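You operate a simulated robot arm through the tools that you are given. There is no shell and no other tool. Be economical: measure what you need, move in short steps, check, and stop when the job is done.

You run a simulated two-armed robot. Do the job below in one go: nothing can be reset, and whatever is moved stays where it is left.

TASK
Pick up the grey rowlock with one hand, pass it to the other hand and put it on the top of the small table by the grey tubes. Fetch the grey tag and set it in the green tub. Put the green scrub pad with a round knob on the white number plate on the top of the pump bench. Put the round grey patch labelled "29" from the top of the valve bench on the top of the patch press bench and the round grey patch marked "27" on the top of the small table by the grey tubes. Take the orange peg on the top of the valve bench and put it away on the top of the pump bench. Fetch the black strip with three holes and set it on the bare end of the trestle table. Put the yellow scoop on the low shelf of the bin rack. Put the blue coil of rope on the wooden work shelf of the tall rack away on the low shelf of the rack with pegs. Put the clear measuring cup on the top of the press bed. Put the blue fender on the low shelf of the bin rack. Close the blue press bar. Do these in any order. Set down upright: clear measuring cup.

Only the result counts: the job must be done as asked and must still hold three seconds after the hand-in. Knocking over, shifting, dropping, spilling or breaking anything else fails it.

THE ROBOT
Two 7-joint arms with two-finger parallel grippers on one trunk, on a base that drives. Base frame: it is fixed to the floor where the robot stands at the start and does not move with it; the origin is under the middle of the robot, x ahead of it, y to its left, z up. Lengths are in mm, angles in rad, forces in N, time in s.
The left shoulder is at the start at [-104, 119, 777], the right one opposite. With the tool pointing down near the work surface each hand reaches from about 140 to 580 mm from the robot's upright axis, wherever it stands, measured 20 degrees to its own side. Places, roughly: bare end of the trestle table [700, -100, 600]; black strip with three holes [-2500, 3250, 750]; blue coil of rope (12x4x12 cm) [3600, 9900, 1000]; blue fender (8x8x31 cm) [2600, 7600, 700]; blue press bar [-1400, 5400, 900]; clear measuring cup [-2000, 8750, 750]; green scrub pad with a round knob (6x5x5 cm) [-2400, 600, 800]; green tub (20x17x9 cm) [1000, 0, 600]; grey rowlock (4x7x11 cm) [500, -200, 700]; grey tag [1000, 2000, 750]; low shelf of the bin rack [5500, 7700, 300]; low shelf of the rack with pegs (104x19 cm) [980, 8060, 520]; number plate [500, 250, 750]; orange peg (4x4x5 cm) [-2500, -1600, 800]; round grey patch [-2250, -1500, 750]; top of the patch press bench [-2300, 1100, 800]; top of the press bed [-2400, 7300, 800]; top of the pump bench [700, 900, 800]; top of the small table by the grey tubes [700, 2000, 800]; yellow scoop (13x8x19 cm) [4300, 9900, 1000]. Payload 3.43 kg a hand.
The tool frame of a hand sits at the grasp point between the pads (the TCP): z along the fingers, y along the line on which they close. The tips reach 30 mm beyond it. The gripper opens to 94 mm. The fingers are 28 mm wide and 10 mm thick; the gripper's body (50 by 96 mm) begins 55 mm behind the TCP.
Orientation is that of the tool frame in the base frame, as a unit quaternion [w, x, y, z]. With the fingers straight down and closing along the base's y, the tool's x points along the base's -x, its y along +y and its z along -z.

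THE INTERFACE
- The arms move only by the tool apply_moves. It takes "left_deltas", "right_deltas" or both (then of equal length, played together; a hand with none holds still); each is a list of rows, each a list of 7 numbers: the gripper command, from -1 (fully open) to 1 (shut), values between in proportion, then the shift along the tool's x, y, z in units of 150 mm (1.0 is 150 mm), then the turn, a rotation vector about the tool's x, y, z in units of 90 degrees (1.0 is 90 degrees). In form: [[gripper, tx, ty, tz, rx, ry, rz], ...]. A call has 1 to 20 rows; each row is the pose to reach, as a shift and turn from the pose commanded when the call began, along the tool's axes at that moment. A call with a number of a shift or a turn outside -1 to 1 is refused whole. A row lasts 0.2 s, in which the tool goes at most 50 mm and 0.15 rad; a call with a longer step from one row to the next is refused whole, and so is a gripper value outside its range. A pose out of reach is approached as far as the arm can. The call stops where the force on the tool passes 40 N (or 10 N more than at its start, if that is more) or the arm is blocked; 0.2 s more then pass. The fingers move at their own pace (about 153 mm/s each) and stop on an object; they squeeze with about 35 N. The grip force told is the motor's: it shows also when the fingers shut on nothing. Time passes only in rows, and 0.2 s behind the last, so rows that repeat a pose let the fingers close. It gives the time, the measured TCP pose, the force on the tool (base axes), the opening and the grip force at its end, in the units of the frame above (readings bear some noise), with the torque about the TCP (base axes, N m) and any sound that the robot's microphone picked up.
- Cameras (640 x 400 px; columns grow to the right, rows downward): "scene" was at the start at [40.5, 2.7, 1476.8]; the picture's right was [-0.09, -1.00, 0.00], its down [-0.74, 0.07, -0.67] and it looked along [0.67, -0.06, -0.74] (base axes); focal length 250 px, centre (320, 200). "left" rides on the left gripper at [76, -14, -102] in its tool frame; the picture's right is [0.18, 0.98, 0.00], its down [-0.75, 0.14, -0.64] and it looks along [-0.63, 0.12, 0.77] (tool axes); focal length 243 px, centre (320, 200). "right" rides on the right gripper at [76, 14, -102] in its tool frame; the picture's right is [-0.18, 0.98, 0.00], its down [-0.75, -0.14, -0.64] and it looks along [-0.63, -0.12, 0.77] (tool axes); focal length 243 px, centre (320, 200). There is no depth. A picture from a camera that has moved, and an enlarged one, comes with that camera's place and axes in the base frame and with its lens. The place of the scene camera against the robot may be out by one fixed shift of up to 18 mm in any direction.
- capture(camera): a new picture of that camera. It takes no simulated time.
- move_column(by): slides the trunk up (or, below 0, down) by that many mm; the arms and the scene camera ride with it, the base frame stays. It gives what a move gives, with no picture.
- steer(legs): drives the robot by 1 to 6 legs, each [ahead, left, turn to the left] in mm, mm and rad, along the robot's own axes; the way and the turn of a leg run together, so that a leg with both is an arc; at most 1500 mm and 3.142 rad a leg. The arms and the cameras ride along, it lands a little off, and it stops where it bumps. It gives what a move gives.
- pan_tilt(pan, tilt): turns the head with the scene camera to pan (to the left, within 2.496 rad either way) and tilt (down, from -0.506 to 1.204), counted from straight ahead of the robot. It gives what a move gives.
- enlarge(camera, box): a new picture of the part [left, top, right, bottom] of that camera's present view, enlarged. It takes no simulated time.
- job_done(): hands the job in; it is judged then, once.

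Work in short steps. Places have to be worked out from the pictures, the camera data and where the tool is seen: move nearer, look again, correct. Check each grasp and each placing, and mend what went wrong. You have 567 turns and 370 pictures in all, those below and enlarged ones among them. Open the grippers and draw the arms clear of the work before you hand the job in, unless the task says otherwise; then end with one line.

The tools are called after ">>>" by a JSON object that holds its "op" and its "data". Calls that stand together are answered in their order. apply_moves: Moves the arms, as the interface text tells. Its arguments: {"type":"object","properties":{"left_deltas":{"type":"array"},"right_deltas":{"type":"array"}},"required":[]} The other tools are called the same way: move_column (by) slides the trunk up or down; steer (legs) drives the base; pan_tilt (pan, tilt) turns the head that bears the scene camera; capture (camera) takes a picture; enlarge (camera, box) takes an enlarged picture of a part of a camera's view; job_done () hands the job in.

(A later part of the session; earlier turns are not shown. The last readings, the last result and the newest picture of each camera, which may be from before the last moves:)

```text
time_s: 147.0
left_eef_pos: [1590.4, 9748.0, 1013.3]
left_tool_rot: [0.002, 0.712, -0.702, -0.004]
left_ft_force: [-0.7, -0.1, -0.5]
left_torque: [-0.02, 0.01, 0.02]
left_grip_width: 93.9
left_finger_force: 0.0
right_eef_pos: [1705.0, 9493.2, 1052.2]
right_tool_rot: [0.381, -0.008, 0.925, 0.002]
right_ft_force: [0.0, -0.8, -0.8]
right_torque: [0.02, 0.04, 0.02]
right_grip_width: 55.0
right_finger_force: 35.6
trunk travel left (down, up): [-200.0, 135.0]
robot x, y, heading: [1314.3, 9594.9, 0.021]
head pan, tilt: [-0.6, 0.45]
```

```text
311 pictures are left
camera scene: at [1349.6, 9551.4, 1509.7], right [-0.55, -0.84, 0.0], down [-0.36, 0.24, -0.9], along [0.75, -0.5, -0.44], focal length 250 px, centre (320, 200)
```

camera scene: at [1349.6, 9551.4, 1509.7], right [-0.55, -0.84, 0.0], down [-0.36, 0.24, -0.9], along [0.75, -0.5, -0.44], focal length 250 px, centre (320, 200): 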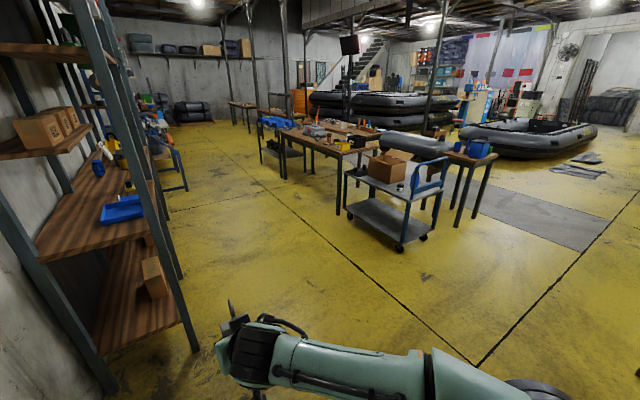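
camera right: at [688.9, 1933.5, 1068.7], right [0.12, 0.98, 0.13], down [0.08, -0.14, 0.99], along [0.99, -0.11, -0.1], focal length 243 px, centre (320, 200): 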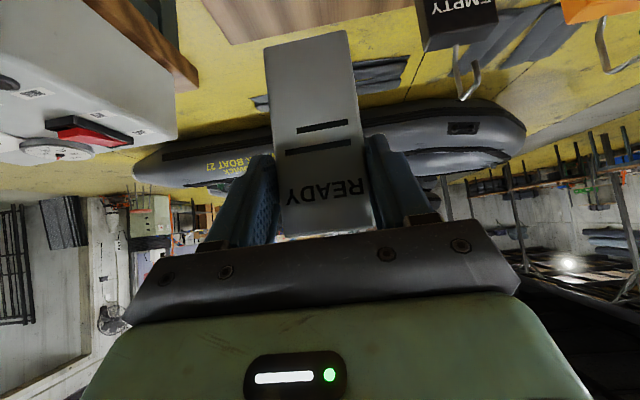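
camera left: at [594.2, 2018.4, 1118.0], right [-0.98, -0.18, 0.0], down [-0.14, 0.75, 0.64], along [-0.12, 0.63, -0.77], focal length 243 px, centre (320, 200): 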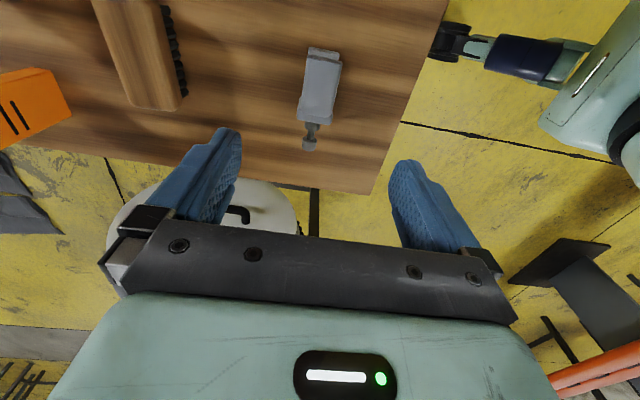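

A clear lane runs south at x≈1700. I move there, turn south, and drive 3 m.

>>> {"op": "steer", "data": {"legs": [[400, 0, 0], [0, 0, -1.59], [1500, 0, 0], [1300, 0, 0]]}}

>>> {"op": "pan_tilt", "data": {"pan": 0, "tilt": 0.4}}

>>> {"op": "capture", "data": {"camera": "scene"}}

```text
time_s: 166.5
left_eef_pos: [1874.2, 6505.6, 1013.5]
left_tool_rot: [0.001, -0.003, 1.0, 0.003]
left_ft_force: [0.2, 0.6, 0.1]
left_torque: [-0.01, 0.02, 0.01]
left_grip_width: 94.4
left_finger_force: 0.0
right_eef_pos: [1619.3, 6394.7, 1049.9]
right_tool_rot: [0.268, 0.653, 0.654, -0.27]
right_ft_force: [0.5, 0.4, 0.0]
right_torque: [0.01, -0.05, -0.03]
right_grip_width: 55.0
right_finger_force: 35.1
trunk travel left (down, up): [-200.0, 135.0]
robot x, y, heading: [1722.9, 6787.8, -1.567]
head pan, tilt: [-0.6, 0.45]
```

```text
time_s: 167.5
left_eef_pos: [1873.9, 6505.4, 1013.8]
left_tool_rot: [0.002, -0.002, 1.0, 0.003]
left_ft_force: [0.1, -0.1, 0.6]
left_torque: [0.03, 0.0, 0.0]
left_grip_width: 94.1
left_finger_force: 0.1
right_eef_pos: [1620.7, 6394.7, 1051.3]
right_tool_rot: [0.269, 0.653, 0.655, -0.27]
right_ft_force: [1.1, 0.1, -0.8]
right_torque: [0.01, 0.01, -0.04]
right_grip_width: 55.0
right_finger_force: 34.6
trunk travel left (down, up): [-200.0, 135.0]
robot x, y, heading: [1723.9, 6791.6, -1.567]
head pan, tilt: [0.0, 0.4]
```

```text
310 pictures are left
camera scene: at [1727.4, 6746.3, 1514.3], right [-1.0, 0.0, 0.0], down [0.0, 0.39, -0.92], along [0.0, -0.92, -0.39], focal length 250 px, centre (320, 200)
```

scene: 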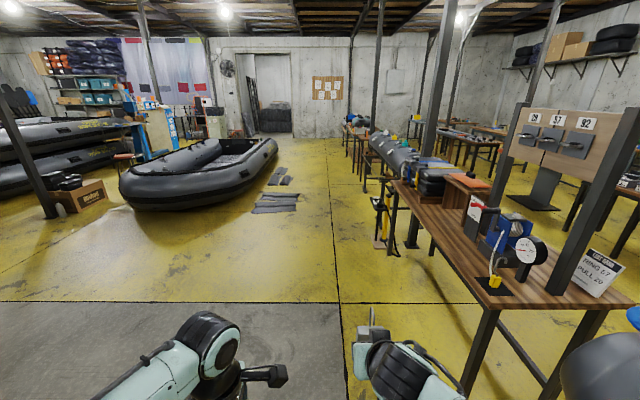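

The lane to the south is open. I drive about 6.1 m and look before turning to the trestle's back side.

>>> {"op": "steer", "data": {"legs": [[1500, 0, 0], [1500, 0, 0], [1500, 0, 0], [1500, 0, 0], [600, 0, 0]]}}

>>> {"op": "pan_tilt", "data": {"pan": -1.1, "tilt": 0.6}}

>>> {"op": "capture", "data": {"camera": "scene"}}

```text
time_s: 199.1
left_eef_pos: [1826.2, -120.7, 1013.4]
left_tool_rot: [0.002, 0.011, 1.0, 0.002]
left_ft_force: [-0.2, -1.0, 0.7]
left_torque: [0.0, 0.01, 0.02]
left_grip_width: 93.8
left_finger_force: 0.0
right_eef_pos: [1568.9, -225.9, 1052.0]
right_tool_rot: [0.266, 0.66, 0.647, -0.273]
right_ft_force: [0.8, -0.2, -0.9]
right_torque: [0.0, 0.02, 0.0]
right_grip_width: 55.0
right_finger_force: 34.8
trunk travel left (down, up): [-200.0, 135.0]
robot x, y, heading: [1679.8, 165.6, -1.592]
head pan, tilt: [0.0, 0.4]
```

```text
time_s: 200.4
left_eef_pos: [1825.8, -121.2, 1013.8]
left_tool_rot: [0.001, 0.011, 1.0, 0.003]
left_ft_force: [-0.3, -0.3, 0.7]
left_torque: [0.0, -0.04, -0.01]
left_grip_width: 93.7
left_finger_force: 0.2
right_eef_pos: [1568.4, -226.4, 1050.6]
right_tool_rot: [0.265, 0.66, 0.647, -0.273]
right_ft_force: [0.6, 0.0, -0.7]
right_torque: [0.03, 0.02, 0.0]
right_grip_width: 55.0
right_finger_force: 35.3
trunk travel left (down, up): [-200.0, 135.0]
robot x, y, heading: [1677.3, 166.3, -1.59]
head pan, tilt: [-1.1, 0.6]
```

```text
309 pictures are left
camera scene: at [1606.4, 177.1, 1496.1], right [-0.44, 0.9, 0.0], down [0.51, 0.25, -0.83], along [-0.74, -0.36, -0.56], focal length 250 px, centre (320, 200)
```

scene: 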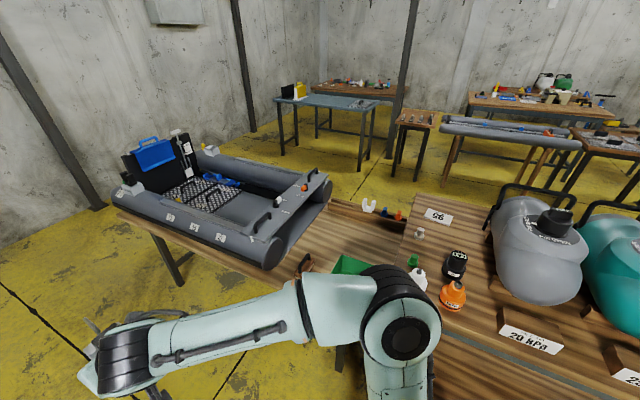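

From here the trestle, tub and boat are visible from behind. I turn to face west and shift to about [1430, -60].

>>> {"op": "steer", "data": {"legs": [[0, 0, -1.55], [0, 230, 0], [250, 0, 0]]}}

>>> {"op": "pan_tilt", "data": {"pan": 0, "tilt": 0.9}}

>>> {"op": "capture", "data": {"camera": "scene"}}

>>> {"op": "capture", "data": {"camera": "right"}}

```text
time_s: 208.3
left_eef_pos: [1149.5, -213.1, 1013.9]
left_tool_rot: [0.004, 0.71, 0.704, 0.002]
left_ft_force: [-0.6, -0.2, -0.2]
left_torque: [0.04, -0.02, -0.02]
left_grip_width: 94.3
left_finger_force: 0.1
right_eef_pos: [1042.0, 41.9, 1051.5]
right_tool_rot: [-0.004, 0.925, -0.005, -0.381]
right_ft_force: [-0.5, 1.0, -0.7]
right_torque: [0.0, -0.01, 0.01]
right_grip_width: 55.1
right_finger_force: 35.3
trunk travel left (down, up): [-200.0, 135.0]
robot x, y, heading: [1432.1, -64.0, 3.13]
head pan, tilt: [-1.1, 0.6]
```

```text
time_s: 209.6
left_eef_pos: [1149.5, -213.8, 1012.6]
left_tool_rot: [0.004, 0.71, 0.704, 0.001]
left_ft_force: [-0.2, -0.5, -0.3]
left_torque: [0.04, 0.03, 0.01]
left_grip_width: 94.1
left_finger_force: 0.1
right_eef_pos: [1042.0, 43.2, 1051.7]
right_tool_rot: [-0.003, 0.925, -0.005, -0.381]
right_ft_force: [-0.3, 0.1, -1.6]
right_torque: [-0.02, -0.03, -0.03]
right_grip_width: 55.1
right_finger_force: 35.0
trunk travel left (down, up): [-200.0, 135.0]
robot x, y, heading: [1434.8, -68.6, 3.129]
head pan, tilt: [0.0, 0.901]
```

```text
308 pictures are left
camera scene: at [1403.8, -56.2, 1471.4], right [0.01, 1.0, 0.0], down [0.78, -0.01, -0.62], along [-0.62, 0.01, -0.78], focal length 250 px, centre (320, 200)
```

scene: 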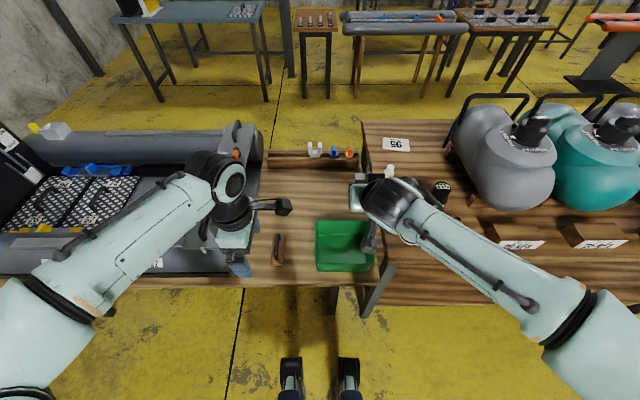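

```text
307 pictures are left
camera right: at [1168.7, 26.8, 1071.0], right [-0.14, -0.98, 0.13], down [-0.08, 0.14, 0.99], along [-0.99, 0.13, -0.1], focal length 243 px, centre (320, 200)
```

right: 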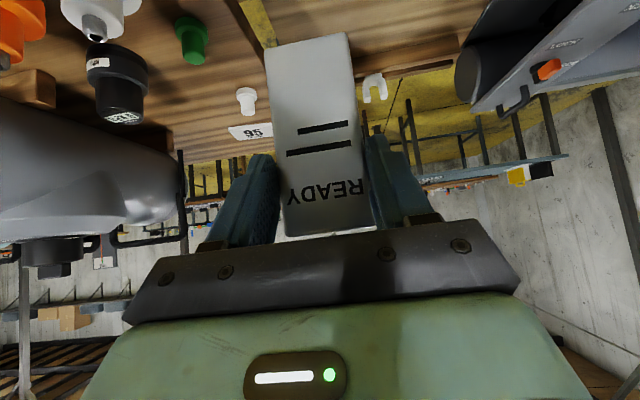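

The tub's centre is near [992, 41] and its rim near z 690. The tag hangs about 31 mm ahead of and 104 mm below the TCP, so I lower it over the tub to TCP z≈860 and check.

>>> {"op": "apply_moves", "data": {"right_deltas": [[1, 0.16, 0, 0.2, 0, 0, 0], [1, 0.32, 0, 0.4, 0, 0, 0], [1, 0.48, 0, 0.6, 0, 0, 0], [1, 0.64, 0, 0.8, 0, 0, 0], [1, 0.795, 0, 0.995, 0, 0, 0]]}}

>>> {"op": "capture", "data": {"camera": "scene"}}

>>> {"op": "capture", "data": {"camera": "right"}}

>>> {"op": "capture", "data": {"camera": "left"}}

```text
time_s: 210.8
left_eef_pos: [1149.5, -213.6, 1013.3]
left_tool_rot: [0.004, 0.711, 0.703, 0.001]
left_ft_force: [-0.2, -0.5, -1.1]
left_torque: [0.0, 0.01, -0.04]
left_grip_width: 94.1
left_finger_force: 0.2
right_eef_pos: [1020.5, 42.1, 861.4]
right_tool_rot: [-0.002, 0.924, -0.004, -0.382]
right_ft_force: [-0.7, -0.2, -0.4]
right_torque: [-0.04, -0.03, 0.0]
right_grip_width: 55.3
right_finger_force: 34.8
trunk travel left (down, up): [-200.0, 135.0]
robot x, y, heading: [1435.3, -65.5, 3.132]
head pan, tilt: [0.0, 0.901]
```

```text
306 pictures are left
camera scene: at [1403.1, -56.3, 1471.3], right [0.01, 1.0, 0.0], down [0.78, -0.01, -0.62], along [-0.62, 0.01, -0.78], focal length 250 px, centre (320, 200)
```

scene: 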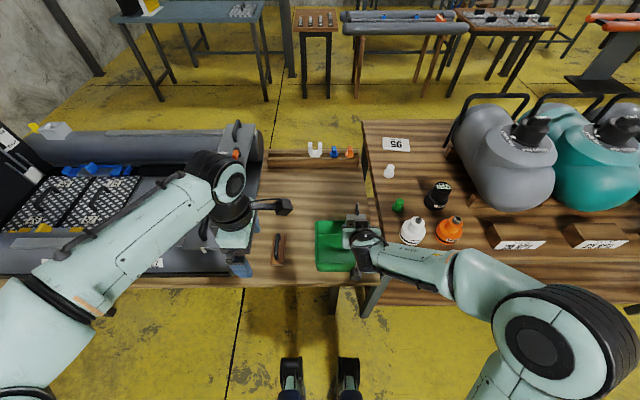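

```text
305 pictures are left
camera right: at [1147.6, 26.0, 879.8], right [-0.14, -0.98, 0.13], down [-0.08, 0.14, 0.99], along [-0.99, 0.13, -0.1], focal length 243 px, centre (320, 200)
```

right: 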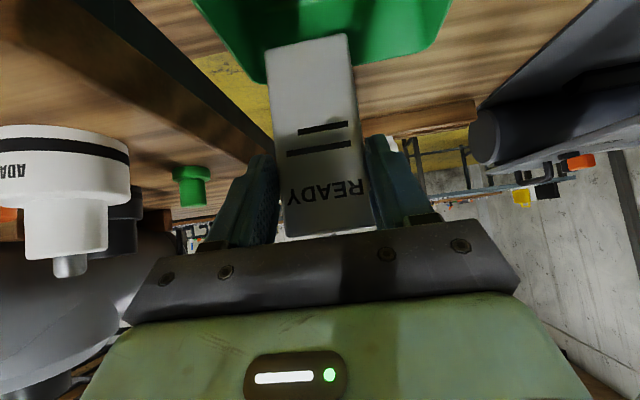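

```text
304 pictures are left
camera left: at [1137.2, -137.9, 1115.7], right [0.98, 0.17, 0.01], down [0.13, -0.75, 0.65], along [0.12, -0.63, -0.76], focal length 243 px, centre (320, 200)
```

left: 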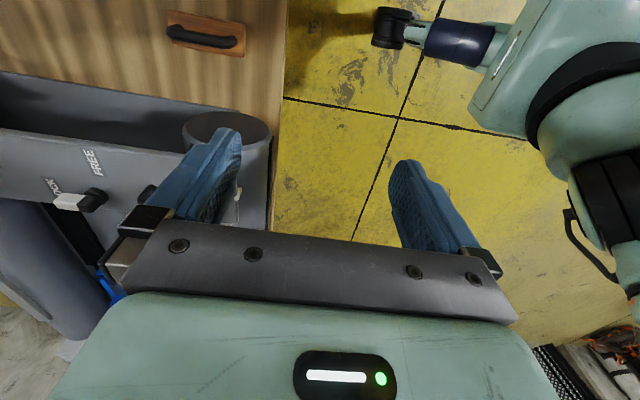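

The tag sits about 27 mm too far to +y relative to the tub's centre. I shift it over, then lower into the tub in small steps.

>>> {"op": "apply_moves", "data": {"right_deltas": [[1, 0, 0.18, 0, 0, 0, 0], [1, 0.1, 0.18, 0.1, 0, 0, 0], [1, 0.2, 0.18, 0.2, 0, 0, 0], [1, 0.3, 0.18, 0.3, 0, 0, 0]]}}

>>> {"op": "capture", "data": {"camera": "scene"}}

>>> {"op": "capture", "data": {"camera": "right"}}

```text
time_s: 211.8
left_eef_pos: [1149.5, -213.3, 1013.3]
left_tool_rot: [0.004, 0.711, 0.703, 0.001]
left_ft_force: [0.0, 0.4, -0.5]
left_torque: [0.01, 0.02, 0.02]
left_grip_width: 94.1
left_finger_force: 0.1
right_eef_pos: [1023.0, 16.7, 795.7]
right_tool_rot: [-0.003, 0.925, -0.004, -0.381]
right_ft_force: [-0.1, -1.3, -1.3]
right_torque: [0.0, -0.04, 0.0]
right_grip_width: 55.0
right_finger_force: 35.0
trunk travel left (down, up): [-200.0, 135.0]
robot x, y, heading: [1433.3, -65.9, 3.13]
head pan, tilt: [0.0, 0.901]
```

```text
303 pictures are left
camera scene: at [1403.5, -56.1, 1471.3], right [0.01, 1.0, 0.0], down [0.78, -0.01, -0.62], along [-0.62, 0.01, -0.78], focal length 250 px, centre (320, 200)
```

scene: 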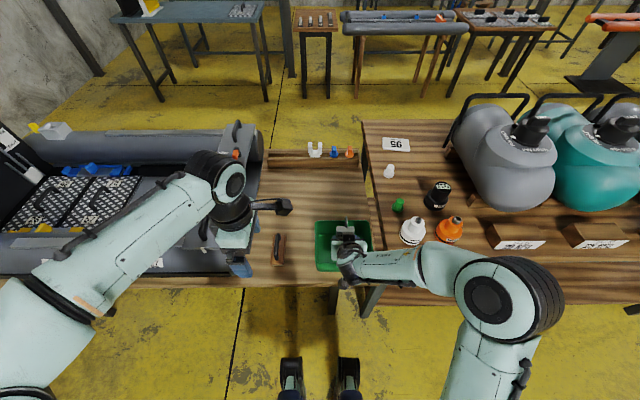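

```text
302 pictures are left
camera right: at [1148.6, 0.2, 816.2], right [-0.14, -0.98, 0.13], down [-0.08, 0.14, 0.99], along [-0.99, 0.13, -0.1], focal length 243 px, centre (320, 200)
```

right: 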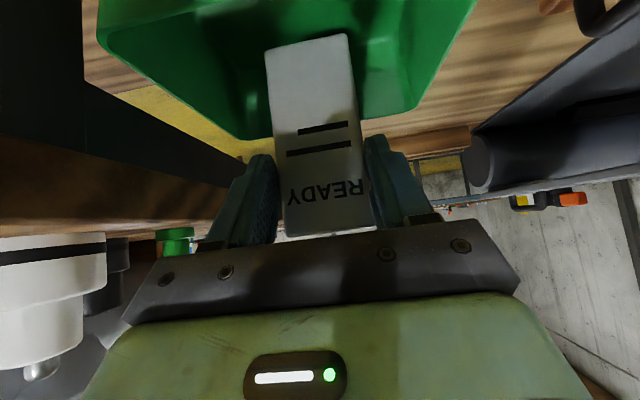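

The tag is centred in the tub. I lower it carefully until contact.

>>> {"op": "apply_moves", "data": {"right_deltas": [[1, 0.1, 0, 0.1, 0, 0, 0], [1, 0.2, 0, 0.2, 0, 0, 0], [1, 0.225, 0, 0.225, 0, 0, 0], [1, 0.25, 0, 0.25, 0, 0, 0], [1, 0.275, 0, 0.275, 0, 0, 0], [1, 0.3, 0, 0.3, 0, 0, 0]]}}

```text
time_s: 213.2
left_eef_pos: [1149.6, -213.8, 1013.9]
left_tool_rot: [0.004, 0.711, 0.704, 0.001]
left_ft_force: [0.5, 0.2, 0.1]
left_torque: [-0.04, -0.01, 0.02]
left_grip_width: 93.9
left_finger_force: 0.0
right_eef_pos: [1020.7, 16.3, 734.6]
right_tool_rot: [-0.004, 0.924, -0.005, -0.381]
right_ft_force: [0.1, -0.3, -0.1]
right_torque: [0.0, -0.01, 0.02]
right_grip_width: 55.0
right_finger_force: 35.0
trunk travel left (down, up): [-200.0, 135.0]
robot x, y, heading: [1430.8, -64.9, 3.131]
head pan, tilt: [0.0, 0.901]
```

>>> {"op": "apply_moves", "data": {"right_deltas": [[1, 0.02, 0, 0.02, 0, 0, 0], [1, 0.04, 0, 0.04, 0, 0, 0], [1, 0.06, 0, 0.06, 0, 0, 0], [1, 0.08, 0, 0.08, 0, 0, 0], [1, 0.1, 0, 0.1, 0, 0, 0]]}}

>>> {"op": "capture", "data": {"camera": "right"}}

```text
time_s: 214.4
left_eef_pos: [1150.9, -213.9, 1014.4]
left_tool_rot: [0.003, 0.711, 0.703, 0.0]
left_ft_force: [0.3, 0.3, 0.2]
left_torque: [0.02, 0.0, 0.02]
left_grip_width: 93.9
left_finger_force: 0.0
right_eef_pos: [1021.5, 16.1, 715.9]
right_tool_rot: [-0.004, 0.922, -0.006, -0.386]
right_ft_force: [-2.3, -0.4, 28.7]
right_torque: [-0.13, 0.92, 0.03]
right_grip_width: 54.8
right_finger_force: 34.7
trunk travel left (down, up): [-200.0, 135.0]
robot x, y, heading: [1434.4, -67.5, 3.13]
head pan, tilt: [0.0, 0.901]
```

```text
301 pictures are left
camera right: at [1147.1, -0.1, 734.2], right [-0.14, -0.98, 0.13], down [-0.07, 0.14, 0.99], along [-0.99, 0.13, -0.09], focal length 243 px, centre (320, 200)
```

right: 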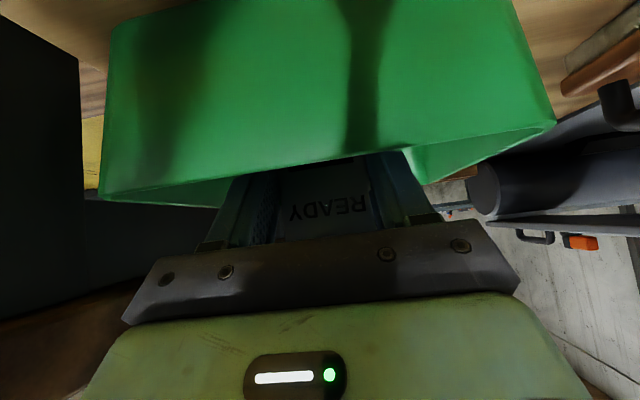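

Contact: the tag is on the tub floor. I ease up, open, and withdraw along the finger axis.

>>> {"op": "apply_moves", "data": {"right_deltas": [[1, -0.02, 0, -0.02, 0, 0, 0], [0.0, -0.02, 0, -0.02, 0, 0, 0], [-0.6, -0.02, 0, -0.02, 0, 0, 0], [-0.6, -0.02, 0, -0.02, 0, 0, 0], [-0.6, -0.05, 0, -0.25, 0, 0, 0], [-0.6, -0.05, 0, -0.5, 0, 0, 0], [-0.6, -0.2, 0, -0.75, 0, 0, 0], [-0.6, -0.35, 0, -1, 0, 0, 0]]}}

>>> {"op": "capture", "data": {"camera": "scene"}}

>>> {"op": "capture", "data": {"camera": "right"}}

```text
time_s: 216.2
left_eef_pos: [1151.3, -212.7, 1014.6]
left_tool_rot: [0.003, 0.711, 0.703, 0.002]
left_ft_force: [0.0, 0.5, -0.4]
left_torque: [0.0, 0.0, 0.0]
left_grip_width: 94.2
left_finger_force: 0.0
right_eef_pos: [1088.5, 16.6, 856.0]
right_tool_rot: [-0.003, 0.924, -0.005, -0.381]
right_ft_force: [-0.5, -0.5, -0.3]
right_torque: [0.02, 0.03, -0.06]
right_grip_width: 75.1
right_finger_force: 0.0
trunk travel left (down, up): [-200.0, 135.0]
robot x, y, heading: [1431.2, -66.7, 3.129]
head pan, tilt: [0.0, 0.901]
```

```text
300 pictures are left
camera scene: at [1404.6, -56.5, 1471.4], right [0.01, 1.0, 0.0], down [0.78, -0.01, -0.62], along [-0.62, 0.01, -0.78], focal length 250 px, centre (320, 200)
```

scene: 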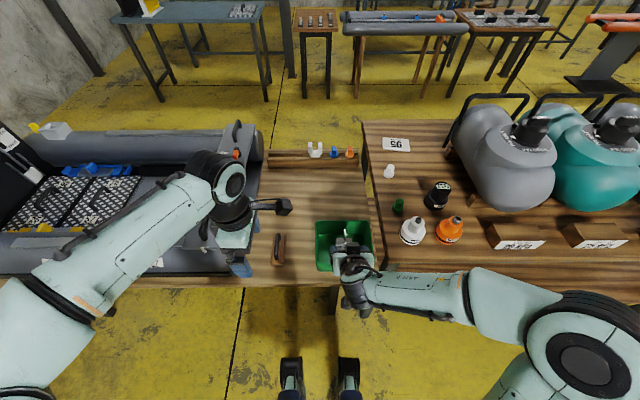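

```text
299 pictures are left
camera right: at [1215.4, -0.4, 874.9], right [-0.14, -0.98, 0.13], down [-0.08, 0.14, 0.99], along [-0.99, 0.13, -0.1], focal length 243 px, centre (320, 200)
```

right: 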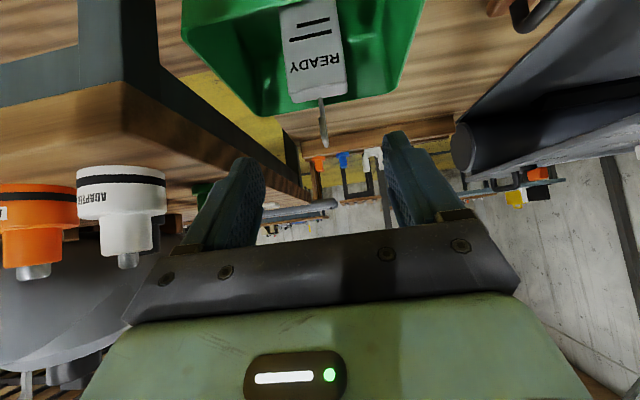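

The tag stands in the tub. I bring the right hand back up to a downward pose and drive north toward the fender.

>>> {"op": "apply_moves", "data": {"right_deltas": [[-1, -0.1, 0, -0.15, 0, 0.09, 0], [-1, -0.2, 0, -0.3, 0, 0.18, 0], [-1, -0.3, 0, -0.45, 0, 0.27, 0], [-1, -0.4, 0, -0.6, 0, 0.36, 0], [-1, -0.5, 0, -0.75, 0, 0.44, 0], [-1, -0.6, 0, -0.9, 0, 0.5, 0]]}}

>>> {"op": "steer", "data": {"legs": [[-270, 0, 0], [0, 0, -1.56], [1500, 0, 0], [1500, 0, 0], [1500, 0, 0], [1300, 0, 0]]}}

>>> {"op": "pan_tilt", "data": {"pan": -0.4, "tilt": 0.4}}

>>> {"op": "capture", "data": {"camera": "scene"}}

```text
time_s: 217.6
left_eef_pos: [1149.9, -213.4, 1014.6]
left_tool_rot: [0.003, 0.711, 0.703, 0.001]
left_ft_force: [-0.3, 0.4, 0.3]
left_torque: [0.0, -0.03, -0.01]
left_grip_width: 94.2
left_finger_force: 0.0
right_eef_pos: [1121.6, 15.4, 1015.8]
right_tool_rot: [-0.001, 1.0, -0.006, 0.003]
right_ft_force: [0.2, 0.2, 0.1]
right_torque: [0.0, 0.01, 0.05]
right_grip_width: 94.1
right_finger_force: 0.0
trunk travel left (down, up): [-200.0, 135.0]
robot x, y, heading: [1437.0, -67.9, 3.128]
head pan, tilt: [0.0, 0.901]
```

```text
time_s: 250.7
left_eef_pos: [1848.6, 6038.1, 1013.0]
left_tool_rot: [0.003, 0.999, -0.045, -0.001]
left_ft_force: [-0.1, 0.4, -0.2]
left_torque: [0.01, 0.01, 0.0]
left_grip_width: 93.9
left_finger_force: 0.0
right_eef_pos: [2078.7, 6049.0, 1014.5]
right_tool_rot: [-0.001, -0.675, 0.738, -0.002]
right_ft_force: [-0.7, -0.5, 0.6]
right_torque: [0.0, 0.01, 0.01]
right_grip_width: 94.0
right_finger_force: 0.1
trunk travel left (down, up): [-200.0, 135.0]
robot x, y, heading: [1971.6, 5739.8, 1.485]
head pan, tilt: [0.0, 0.901]
```

```text
time_s: 251.6
left_eef_pos: [1846.9, 6036.6, 1013.4]
left_tool_rot: [0.003, 0.999, -0.045, 0.0]
left_ft_force: [-0.3, 0.2, 0.0]
left_torque: [0.01, -0.02, -0.01]
left_grip_width: 94.2
left_finger_force: 0.0
right_eef_pos: [2078.6, 6048.9, 1014.7]
right_tool_rot: [0.0, -0.675, 0.737, -0.001]
right_ft_force: [-0.6, -0.3, 0.9]
right_torque: [0.0, -0.01, 0.01]
right_grip_width: 94.0
right_finger_force: 0.1
trunk travel left (down, up): [-200.0, 135.0]
robot x, y, heading: [1973.9, 5739.9, 1.484]
head pan, tilt: [-0.4, 0.4]
```

```text
298 pictures are left
camera scene: at [2016.5, 5792.9, 1514.3], right [0.88, -0.47, 0.0], down [-0.18, -0.34, -0.92], along [0.43, 0.81, -0.39], focal length 250 px, centre (320, 200)
```

scene: 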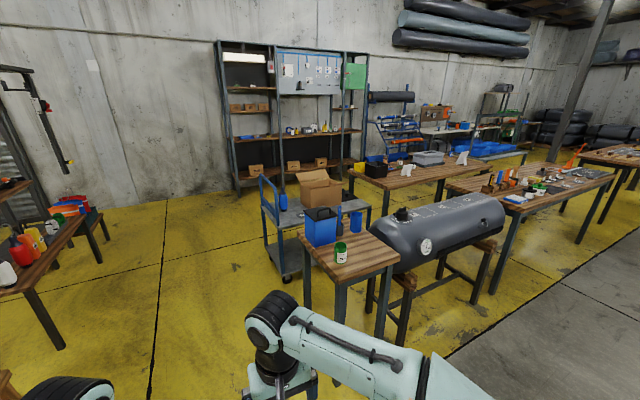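

>>> {"op": "enlarge", "data": {"camera": "scene", "box": [240, 140, 420, 290]}}

>>> {"op": "enlarge", "data": {"camera": "scene", "box": [210, 40, 560, 200]}}

```text
2.67 times, centred on (330, 215) of scene
camera zoom: at [2016.5, 5792.9, 1514.3], right [0.88, -0.47, 0.0], down [-0.18, -0.34, -0.92], along [0.43, 0.81, -0.39], focal length 666 px, centre (293, 160)
```

zoom: 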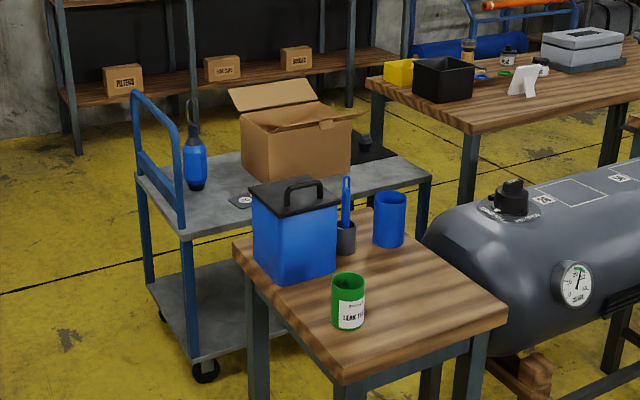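

```text
1.83 times, centred on (385, 120) of scene
camera zoom: at [2016.5, 5792.9, 1514.3], right [0.88, -0.47, 0.0], down [-0.18, -0.34, -0.92], along [0.43, 0.81, -0.39], focal length 457 px, centre (201, 346)
```

zoom: 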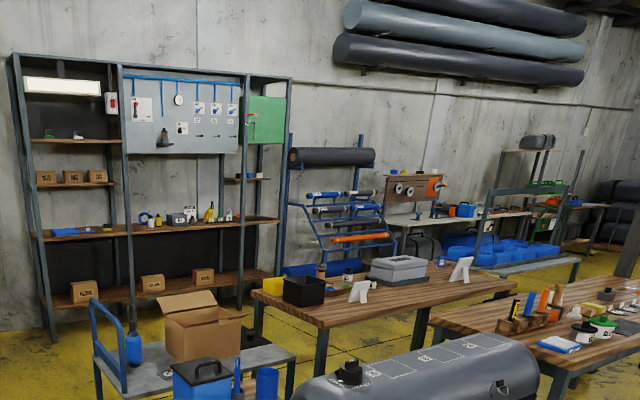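

The fender stands on the cart near [2660, 7670] beside the handle; the tall rack with coil and scoop is on the north wall. I drive up the lane to y≈8650 and face east to see the bin rack.

>>> {"op": "steer", "data": {"legs": [[0, 120, 0.087], [1500, 0, 0], [1400, 0, 0], [0, 0, -1.57]]}}

>>> {"op": "pan_tilt", "data": {"pan": -0.1, "tilt": 0.4}}

>>> {"op": "capture", "data": {"camera": "scene"}}

```text
time_s: 270.8
left_eef_pos: [2134.3, 8812.9, 1013.0]
left_tool_rot: [-0.001, -0.707, 0.708, 0.004]
left_ft_force: [-0.1, 0.3, 0.7]
left_torque: [0.0, -0.03, -0.02]
left_grip_width: 94.1
left_finger_force: 0.1
right_eef_pos: [2166.4, 8584.1, 1016.2]
right_tool_rot: [-0.002, 0.002, 1.0, -0.001]
right_ft_force: [0.2, 0.8, 0.5]
right_torque: [0.04, 0.0, 0.0]
right_grip_width: 94.1
right_finger_force: 0.0
trunk travel left (down, up): [-200.0, 135.0]
robot x, y, heading: [1856.1, 8664.1, -0.005]
head pan, tilt: [-0.4, 0.4]
```

```text
time_s: 271.6
left_eef_pos: [2134.1, 8812.8, 1013.7]
left_tool_rot: [-0.001, -0.706, 0.708, 0.004]
left_ft_force: [0.5, -0.3, -0.4]
left_torque: [-0.01, -0.01, -0.01]
left_grip_width: 94.0
left_finger_force: 0.2
right_eef_pos: [2165.7, 8585.4, 1015.4]
right_tool_rot: [-0.002, 0.002, 1.0, -0.001]
right_ft_force: [0.0, 0.4, 0.1]
right_torque: [0.01, -0.02, 0.02]
right_grip_width: 93.8
right_finger_force: 0.0
trunk travel left (down, up): [-200.0, 135.0]
robot x, y, heading: [1856.4, 8661.8, -0.003]
head pan, tilt: [-0.099, 0.4]
```

```text
295 pictures are left
camera scene: at [1906.3, 8664.0, 1514.4], right [-0.1, -0.99, 0.0], down [-0.39, 0.04, -0.92], along [0.92, -0.09, -0.39], focal length 250 px, centre (320, 200)
```

scene: 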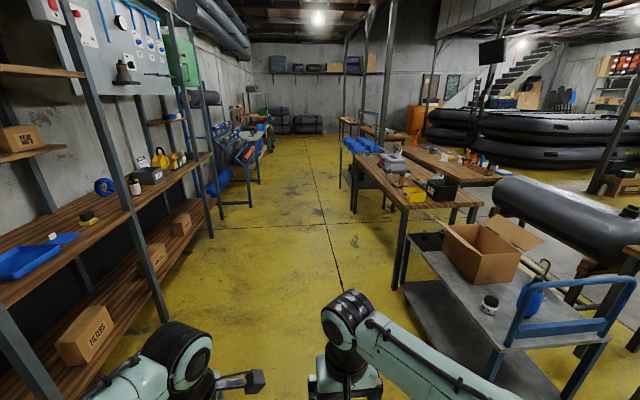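

I can see the coil, scoop, cart and, further east, the bin rack. First the fender: I drive to the north side of the cart and face south.

>>> {"op": "steer", "data": {"legs": [[850, 0, 0], [0, 0, -1.57], [430, 0, 0]]}}

>>> {"op": "pan_tilt", "data": {"pan": 0, "tilt": 0.85}}

>>> {"op": "capture", "data": {"camera": "scene"}}

>>> {"op": "capture", "data": {"camera": "right"}}

```text
time_s: 282.2
left_eef_pos: [2854.3, 7946.3, 1013.5]
left_tool_rot: [0.0, 0.004, 1.0, 0.004]
left_ft_force: [-0.8, 0.7, -0.4]
left_torque: [-0.01, -0.02, -0.01]
left_grip_width: 94.1
left_finger_force: 0.2
right_eef_pos: [2625.5, 7915.5, 1015.2]
right_tool_rot: [-0.002, 0.711, 0.703, 0.0]
right_ft_force: [1.0, 0.4, 0.3]
right_torque: [-0.01, 0.0, -0.02]
right_grip_width: 94.2
right_finger_force: 0.0
trunk travel left (down, up): [-200.0, 135.0]
robot x, y, heading: [2704.9, 8226.1, -1.58]
head pan, tilt: [-0.099, 0.4]
```

```text
time_s: 283.1
left_eef_pos: [2854.7, 7946.9, 1013.7]
left_tool_rot: [0.002, 0.004, 1.0, 0.004]
left_ft_force: [-0.1, 0.2, -0.3]
left_torque: [-0.01, 0.01, 0.02]
left_grip_width: 94.1
left_finger_force: 0.1
right_eef_pos: [2626.0, 7916.4, 1015.7]
right_tool_rot: [-0.001, 0.71, 0.704, 0.0]
right_ft_force: [-0.2, -0.5, 0.2]
right_torque: [-0.02, -0.01, 0.01]
right_grip_width: 93.9
right_finger_force: 0.1
trunk travel left (down, up): [-200.0, 135.0]
robot x, y, heading: [2705.7, 8227.1, -1.579]
head pan, tilt: [0.0, 0.85]
```

```text
294 pictures are left
camera scene: at [2710.7, 8203.3, 1475.3], right [-1.0, 0.01, 0.0], down [0.01, 0.75, -0.66], along [-0.01, -0.66, -0.75], focal length 250 px, centre (320, 200)
```

scene: 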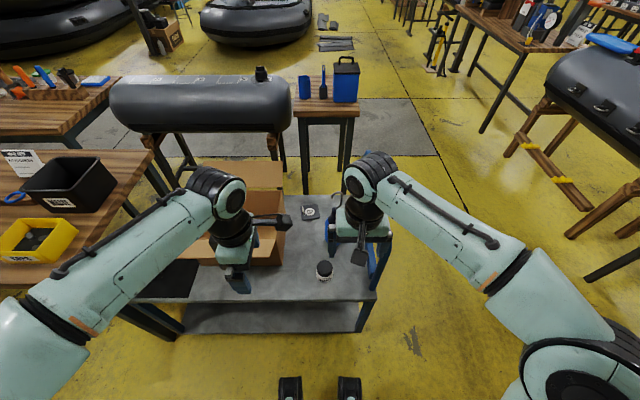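

```text
293 pictures are left
camera right: at [2641.8, 7991.5, 1118.9], right [0.98, -0.19, 0.0], down [-0.15, -0.75, 0.64], along [-0.13, -0.63, -0.77], focal length 243 px, centre (320, 200)
```

right: 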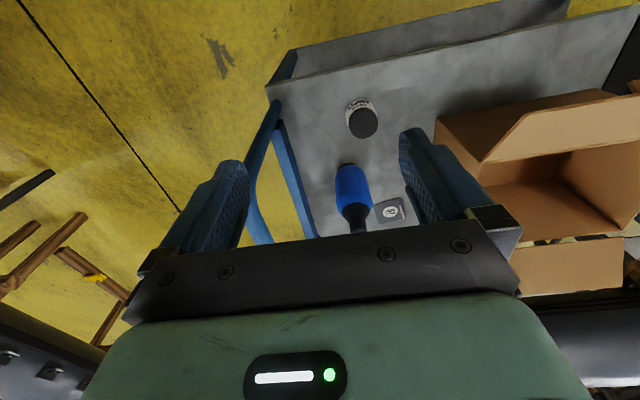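

The fender stands at about [2642, 7630]. I pull the right hand left and up a bit to see its top clearly.

>>> {"op": "apply_moves", "data": {"right_deltas": [[-1, 0.2, 0.0, -0.2, 0, 0, 0], [-1, 0.4, 0.0, -0.4, 0, 0, 0], [-1, 0.6, 0.0, -0.5, 0, 0, 0]]}}

>>> {"op": "enlarge", "data": {"camera": "right", "box": [240, 80, 440, 240]}}

>>> {"op": "pan_tilt", "data": {"pan": 0.9, "tilt": 0.45}}

>>> {"op": "capture", "data": {"camera": "scene"}}

```text
time_s: 283.9
left_eef_pos: [2855.7, 7946.8, 1013.4]
left_tool_rot: [0.001, 0.004, 1.0, 0.002]
left_ft_force: [0.5, -0.3, 0.8]
left_torque: [0.01, -0.01, 0.01]
left_grip_width: 93.8
left_finger_force: 0.0
right_eef_pos: [2624.7, 8008.6, 1090.1]
right_tool_rot: [-0.001, 0.711, 0.703, 0.0]
right_ft_force: [0.1, -0.5, -1.0]
right_torque: [-0.02, -0.04, -0.02]
right_grip_width: 94.1
right_finger_force: 0.1
trunk travel left (down, up): [-200.0, 135.0]
robot x, y, heading: [2706.4, 8230.2, -1.579]
head pan, tilt: [0.0, 0.85]
```

```text
2.50 times, centred on (340, 160) of right
camera zoom: at [2640.9, 8083.9, 1193.8], right [0.98, -0.19, 0.0], down [-0.15, -0.75, 0.64], along [-0.13, -0.63, -0.77], focal length 606 px, centre (270, 300)
```

zoom: 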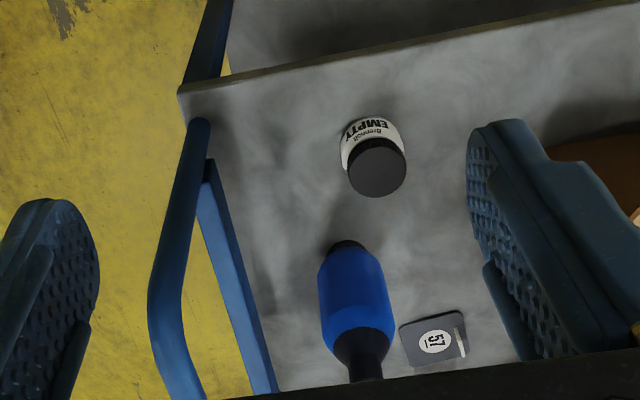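

```text
time_s: 285.1
left_eef_pos: [2854.4, 7947.0, 1014.0]
left_tool_rot: [0.001, 0.004, 1.0, 0.004]
left_ft_force: [0.4, 0.4, 1.1]
left_torque: [0.0, 0.01, 0.01]
left_grip_width: 94.0
left_finger_force: 0.1
right_eef_pos: [2624.4, 8006.8, 1090.2]
right_tool_rot: [-0.002, 0.711, 0.703, 0.0]
right_ft_force: [0.7, 0.2, 0.5]
right_torque: [-0.03, 0.0, 0.01]
right_grip_width: 94.0
right_finger_force: 0.0
trunk travel left (down, up): [-200.0, 135.0]
robot x, y, heading: [2708.0, 8229.8, -1.582]
head pan, tilt: [0.901, 0.45]
```

```text
291 pictures are left
camera scene: at [2782.9, 8223.8, 1509.7], right [-0.63, -0.78, 0.0], down [-0.34, 0.27, -0.9], along [0.7, -0.57, -0.44], focal length 250 px, centre (320, 200)
```

scene: 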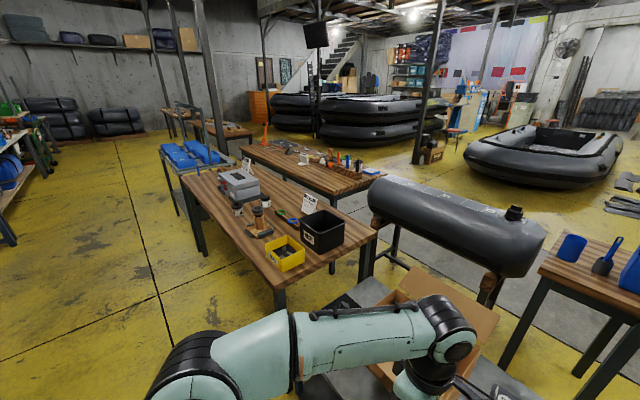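

I zoom in on the rack with blue bins.

>>> {"op": "enlarge", "data": {"camera": "scene", "box": [130, 60, 290, 230]}}

```text
2.35 times, centred on (210, 145) of scene
camera zoom: at [2782.9, 8223.8, 1509.7], right [-0.63, -0.78, 0.0], down [-0.34, 0.27, -0.9], along [0.7, -0.57, -0.44], focal length 588 px, centre (579, 329)
```

zoom: 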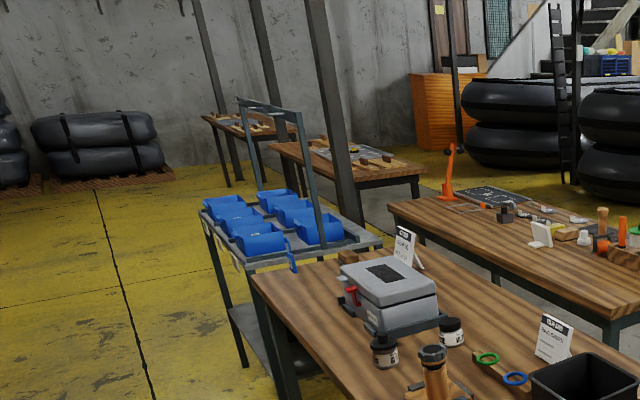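

The bin rack has roughly 450 mm between its low and upper shelves, so the fender can go in upright, held from the side. I shift the base west and turn the left hand to point forward with its camera on top.

>>> {"op": "steer", "data": {"legs": [[0, -190, 0]]}}

>>> {"op": "apply_moves", "data": {"left_deltas": [[-1, 0, 0, 0, 0, 0.095, 0], [-1, 0, 0, 0, 0, 0.19, 0], [-1, 0, 0, 0, 0, 0.285, 0], [-1, 0, 0, 0, 0, 0.38, 0], [-1, 0, 0, 0, 0, 0.475, 0], [-1, 0, 0, 0, 0, 0.57, 0], [-1, 0, 0, 0, 0, 0.66, 0], [-1, 0, 0, 0, 0, 0.75, 0], [-1, 0, 0, 0, 0, 0.84, 0], [-1, 0, 0, 0, 0, 0.92, 0], [-1, 0, 0, 0, 0, 1, 0]]}}

>>> {"op": "apply_moves", "data": {"left_deltas": [[-1, 0, 0, 0, 0.095, 0, 0], [-1, 0, 0, 0, 0.19, 0, 0], [-1, 0, 0, 0, 0.285, 0, 0], [-1, 0, 0, 0, 0.38, 0, 0], [-1, 0, 0, 0, 0.475, 0, 0], [-1, 0, 0, 0, 0.57, 0, 0], [-1, 0, 0, 0, 0.66, 0, 0], [-1, 0, 0, 0, 0.75, 0, 0], [-1, 0, 0, 0, 0.84, 0, 0], [-1, 0, 0, 0, 0.92, 0, 0], [-1, 0, 0, 0, 1, 0, 0]]}}

>>> {"op": "capture", "data": {"camera": "left"}}

```text
time_s: 287.4
left_eef_pos: [2672.1, 7947.9, 1013.6]
left_tool_rot: [0.002, 0.004, 1.0, 0.003]
left_ft_force: [-0.4, 0.9, 0.2]
left_torque: [-0.02, -0.05, 0.01]
left_grip_width: 94.2
left_finger_force: 0.0
right_eef_pos: [2442.4, 8008.3, 1089.9]
right_tool_rot: [-0.001, 0.71, 0.704, 0.0]
right_ft_force: [0.5, 1.0, 0.0]
right_torque: [-0.03, -0.01, 0.0]
right_grip_width: 93.8
right_finger_force: 0.0
trunk travel left (down, up): [-200.0, 135.0]
robot x, y, heading: [2521.5, 8230.1, -1.574]
head pan, tilt: [0.901, 0.45]
```

```text
time_s: 289.8
left_eef_pos: [2671.3, 7947.9, 1014.0]
left_tool_rot: [-0.707, 0.0, 0.707, 0.005]
left_ft_force: [-0.4, -0.3, 0.2]
left_torque: [0.0, -0.03, -0.03]
left_grip_width: 94.1
left_finger_force: 0.1
right_eef_pos: [2441.3, 8008.1, 1091.1]
right_tool_rot: [-0.002, 0.711, 0.704, 0.0]
right_ft_force: [-0.2, -0.2, -0.1]
right_torque: [0.0, -0.01, 0.02]
right_grip_width: 94.2
right_finger_force: 0.0
trunk travel left (down, up): [-200.0, 135.0]
robot x, y, heading: [2526.4, 8230.7, -1.579]
head pan, tilt: [0.901, 0.45]
```

```text
time_s: 292.4
left_eef_pos: [2576.9, 7932.4, 1083.9]
left_tool_rot: [0.623, 0.454, -0.509, 0.384]
left_ft_force: [-0.1, 0.4, 0.0]
left_torque: [0.0, 0.01, 0.01]
left_grip_width: 93.9
left_finger_force: 0.0
left hand out of reach, approached as far as the arm can: row 6, 7, 8, 9, 10, 11
right_eef_pos: [2443.2, 8009.7, 1089.5]
right_tool_rot: [-0.002, 0.71, 0.704, -0.001]
right_ft_force: [0.5, 0.0, -0.3]
right_torque: [0.0, 0.01, 0.0]
right_grip_width: 93.9
right_finger_force: 0.0
trunk travel left (down, up): [-200.0, 135.0]
robot x, y, heading: [2523.8, 8233.2, -1.58]
head pan, tilt: [0.901, 0.45]
stopped in row 11 (left hand): the arm was blocked; the commanded pose is now the measured one
```

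```text
289 pictures are left
camera left: at [2635.3, 8026.7, 1148.9], right [-0.89, 0.29, 0.35], down [-0.09, 0.64, -0.76], along [-0.45, -0.71, -0.55], focal length 243 px, centre (320, 200)
```

left: 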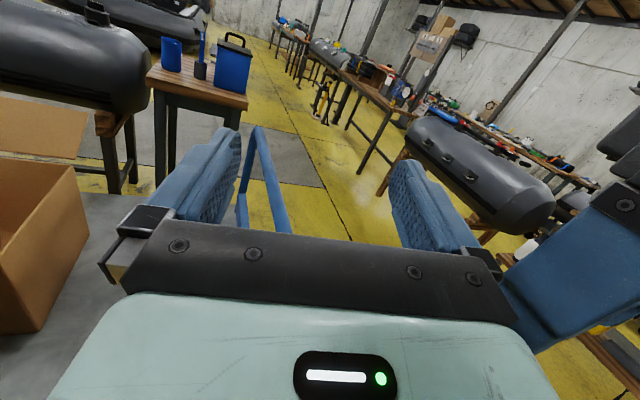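

The wrist was too folded there. I finish the turn while moving the hand forward and down, away from the body.

>>> {"op": "apply_moves", "data": {"left_deltas": [[-1, -0.16, -0.15, 0.09, 0.04, -0.006, 0.024], [-1, -0.31, -0.3, 0.18, 0.08, -0.011, 0.047], [-1, -0.47, -0.45, 0.27, 0.11, -0.017, 0.071], [-1, -0.62, -0.6, 0.36, 0.15, -0.022, 0.094], [-1, -0.78, -0.755, 0.453, 0.188, -0.028, 0.118], [-1, -0.78, -0.755, 0.453, 0.188, -0.028, 0.118]]}}

>>> {"op": "capture", "data": {"camera": "left"}}

```text
time_s: 292.8
left_eef_pos: [2536.5, 7940.7, 1087.0]
left_tool_rot: [0.684, 0.454, -0.489, 0.294]
left_ft_force: [10.4, -7.5, -4.0]
left_torque: [-0.23, -0.11, -0.36]
left_grip_width: 86.1
left_finger_force: 0.1
left hand out of reach, approached as far as the arm can: row 1, 2
right_eef_pos: [2438.9, 8012.2, 1093.1]
right_tool_rot: [-0.005, 0.71, 0.705, 0.001]
right_ft_force: [-11.2, 7.5, 4.1]
right_torque: [-0.04, -0.26, 0.23]
right_grip_width: 87.7
right_finger_force: 0.1
trunk travel left (down, up): [-200.0, 135.0]
robot x, y, heading: [2523.8, 8235.9, -1.574]
head pan, tilt: [0.901, 0.45]
stopped in row 2 (left hand): the arm was blocked; the commanded pose is now the measured one
```

```text
288 pictures are left
camera left: at [2617.9, 8023.5, 1140.4], right [-0.77, 0.4, 0.5], down [-0.12, 0.67, -0.73], along [-0.63, -0.62, -0.47], focal length 243 px, centre (320, 200)
```

left: 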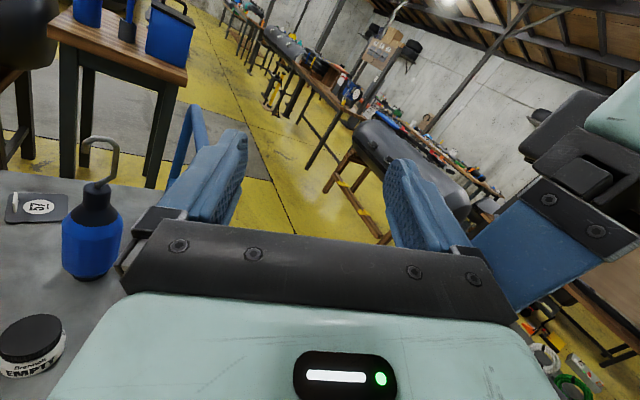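

The left fingers brushed the right hand. I move the right hand aside first, then bring the left forward.

>>> {"op": "apply_moves", "data": {"right_deltas": [[-1, 0.1, -0.3, 0, 0, 0, 0], [-1, 0.2, -0.6, 0, 0, 0, 0], [-1, 0.3, -0.9, 0, 0, 0, 0], [-1, 0.3, -1, 0, 0, 0, 0]]}}

>>> {"op": "apply_moves", "data": {"left_deltas": [[-1, -0.3, 0, 0.1, 0, 0, 0], [-1, -0.6, 0, 0.2, 0, 0, 0], [-1, -0.9, 0, 0.3, 0, 0, 0], [-1, -0.9, 0, 0.5, 0, 0, 0]]}}

```text
time_s: 293.8
left_eef_pos: [2534.7, 7939.3, 1085.3]
left_tool_rot: [0.685, 0.453, -0.49, 0.294]
left_ft_force: [-0.3, -0.5, -0.7]
left_torque: [0.0, 0.0, 0.0]
left_grip_width: 94.3
left_finger_force: 0.1
right_eef_pos: [2290.4, 8057.9, 1093.1]
right_tool_rot: [-0.004, 0.709, 0.705, 0.001]
right_ft_force: [-0.3, 0.1, 1.0]
right_torque: [0.01, -0.01, -0.01]
right_grip_width: 94.2
right_finger_force: 0.1
trunk travel left (down, up): [-200.0, 135.0]
robot x, y, heading: [2521.2, 8231.2, -1.573]
head pan, tilt: [0.901, 0.45]
```

```text
time_s: 294.3
left_eef_pos: [2491.4, 7963.9, 1108.4]
left_tool_rot: [0.791, 0.48, -0.377, 0.044]
left_ft_force: [0.1, -0.9, 0.2]
left_torque: [0.02, 0.01, 0.02]
left_grip_width: 94.0
left_finger_force: 0.1
left hand out of reach, approached as far as the arm can: row 1, 2
right_eef_pos: [2290.0, 8058.0, 1093.6]
right_tool_rot: [-0.003, 0.709, 0.705, 0.0]
right_ft_force: [0.6, -0.5, -0.3]
right_torque: [0.01, 0.0, 0.0]
right_grip_width: 93.9
right_finger_force: 0.0
trunk travel left (down, up): [-200.0, 135.0]
robot x, y, heading: [2521.5, 8234.2, -1.574]
head pan, tilt: [0.901, 0.45]
stopped in row 2 (left hand): the arm was blocked; the commanded pose is now the measured one
```

The arm has wound itself toward a joint limit. I steer it back to the last good sideways pose.

>>> {"op": "apply_moves", "data": {"left_deltas": [[-1, 0.05, -0.11, -0.08, -0.055, -0.044, 0.046], [-1, 0.11, -0.22, -0.16, -0.111, -0.088, 0.092], [-1, 0.16, -0.33, -0.25, -0.166, -0.132, 0.139], [-1, 0.22, -0.44, -0.33, -0.222, -0.176, 0.185], [-1, 0.27, -0.56, -0.41, -0.278, -0.22, 0.231], [-1, 0.33, -0.67, -0.49, -0.333, -0.264, 0.277], [-1, 0.38, -0.78, -0.58, -0.389, -0.308, 0.323], [-1, 0.43, -0.89, -0.66, -0.444, -0.352, 0.37], [-1, 0.487, -1, -0.74, -0.5, -0.396, 0.416], [-1, 0.487, -1, -0.74, -0.5, -0.396, 0.416]]}}

>>> {"op": "pan_tilt", "data": {"pan": 0, "tilt": 0.85}}

>>> {"op": "capture", "data": {"camera": "scene"}}

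```text
time_s: 296.5
left_eef_pos: [2668.1, 7950.8, 1020.3]
left_tool_rot: [-0.706, 0.001, 0.708, 0.0]
left_ft_force: [-0.8, -0.5, 0.9]
left_torque: [-0.01, 0.02, 0.02]
left_grip_width: 94.1
left_finger_force: 0.1
left hand out of reach, approached as far as the arm can: row 1, 2
right_eef_pos: [2289.2, 8058.9, 1093.9]
right_tool_rot: [-0.003, 0.709, 0.705, 0.0]
right_ft_force: [-0.6, -0.5, -0.9]
right_torque: [0.02, -0.03, -0.01]
right_grip_width: 93.7
right_finger_force: 0.2
trunk travel left (down, up): [-200.0, 135.0]
robot x, y, heading: [2524.4, 8232.8, -1.575]
head pan, tilt: [0.901, 0.45]
```

```text
time_s: 297.7
left_eef_pos: [2668.6, 7950.9, 1020.2]
left_tool_rot: [-0.706, -0.001, 0.708, -0.001]
left_ft_force: [-0.8, -0.4, 0.6]
left_torque: [0.0, -0.03, 0.0]
left_grip_width: 94.0
left_finger_force: 0.0
right_eef_pos: [2289.6, 8059.7, 1092.9]
right_tool_rot: [-0.004, 0.709, 0.706, 0.0]
right_ft_force: [-0.1, -0.2, -0.2]
right_torque: [0.05, -0.01, -0.02]
right_grip_width: 94.2
right_finger_force: 0.1
trunk travel left (down, up): [-200.0, 135.0]
robot x, y, heading: [2524.7, 8232.2, -1.574]
head pan, tilt: [0.0, 0.85]
```

```text
287 pictures are left
camera scene: at [2526.5, 8204.6, 1475.3], right [-1.0, 0.01, 0.0], down [0.0, 0.75, -0.66], along [0.0, -0.66, -0.75], focal length 250 px, centre (320, 200)
```

scene: 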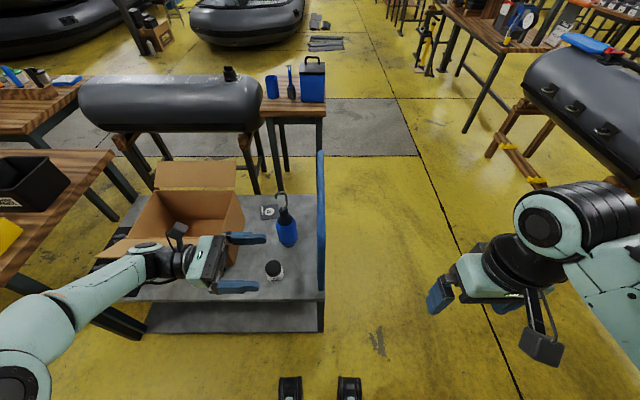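

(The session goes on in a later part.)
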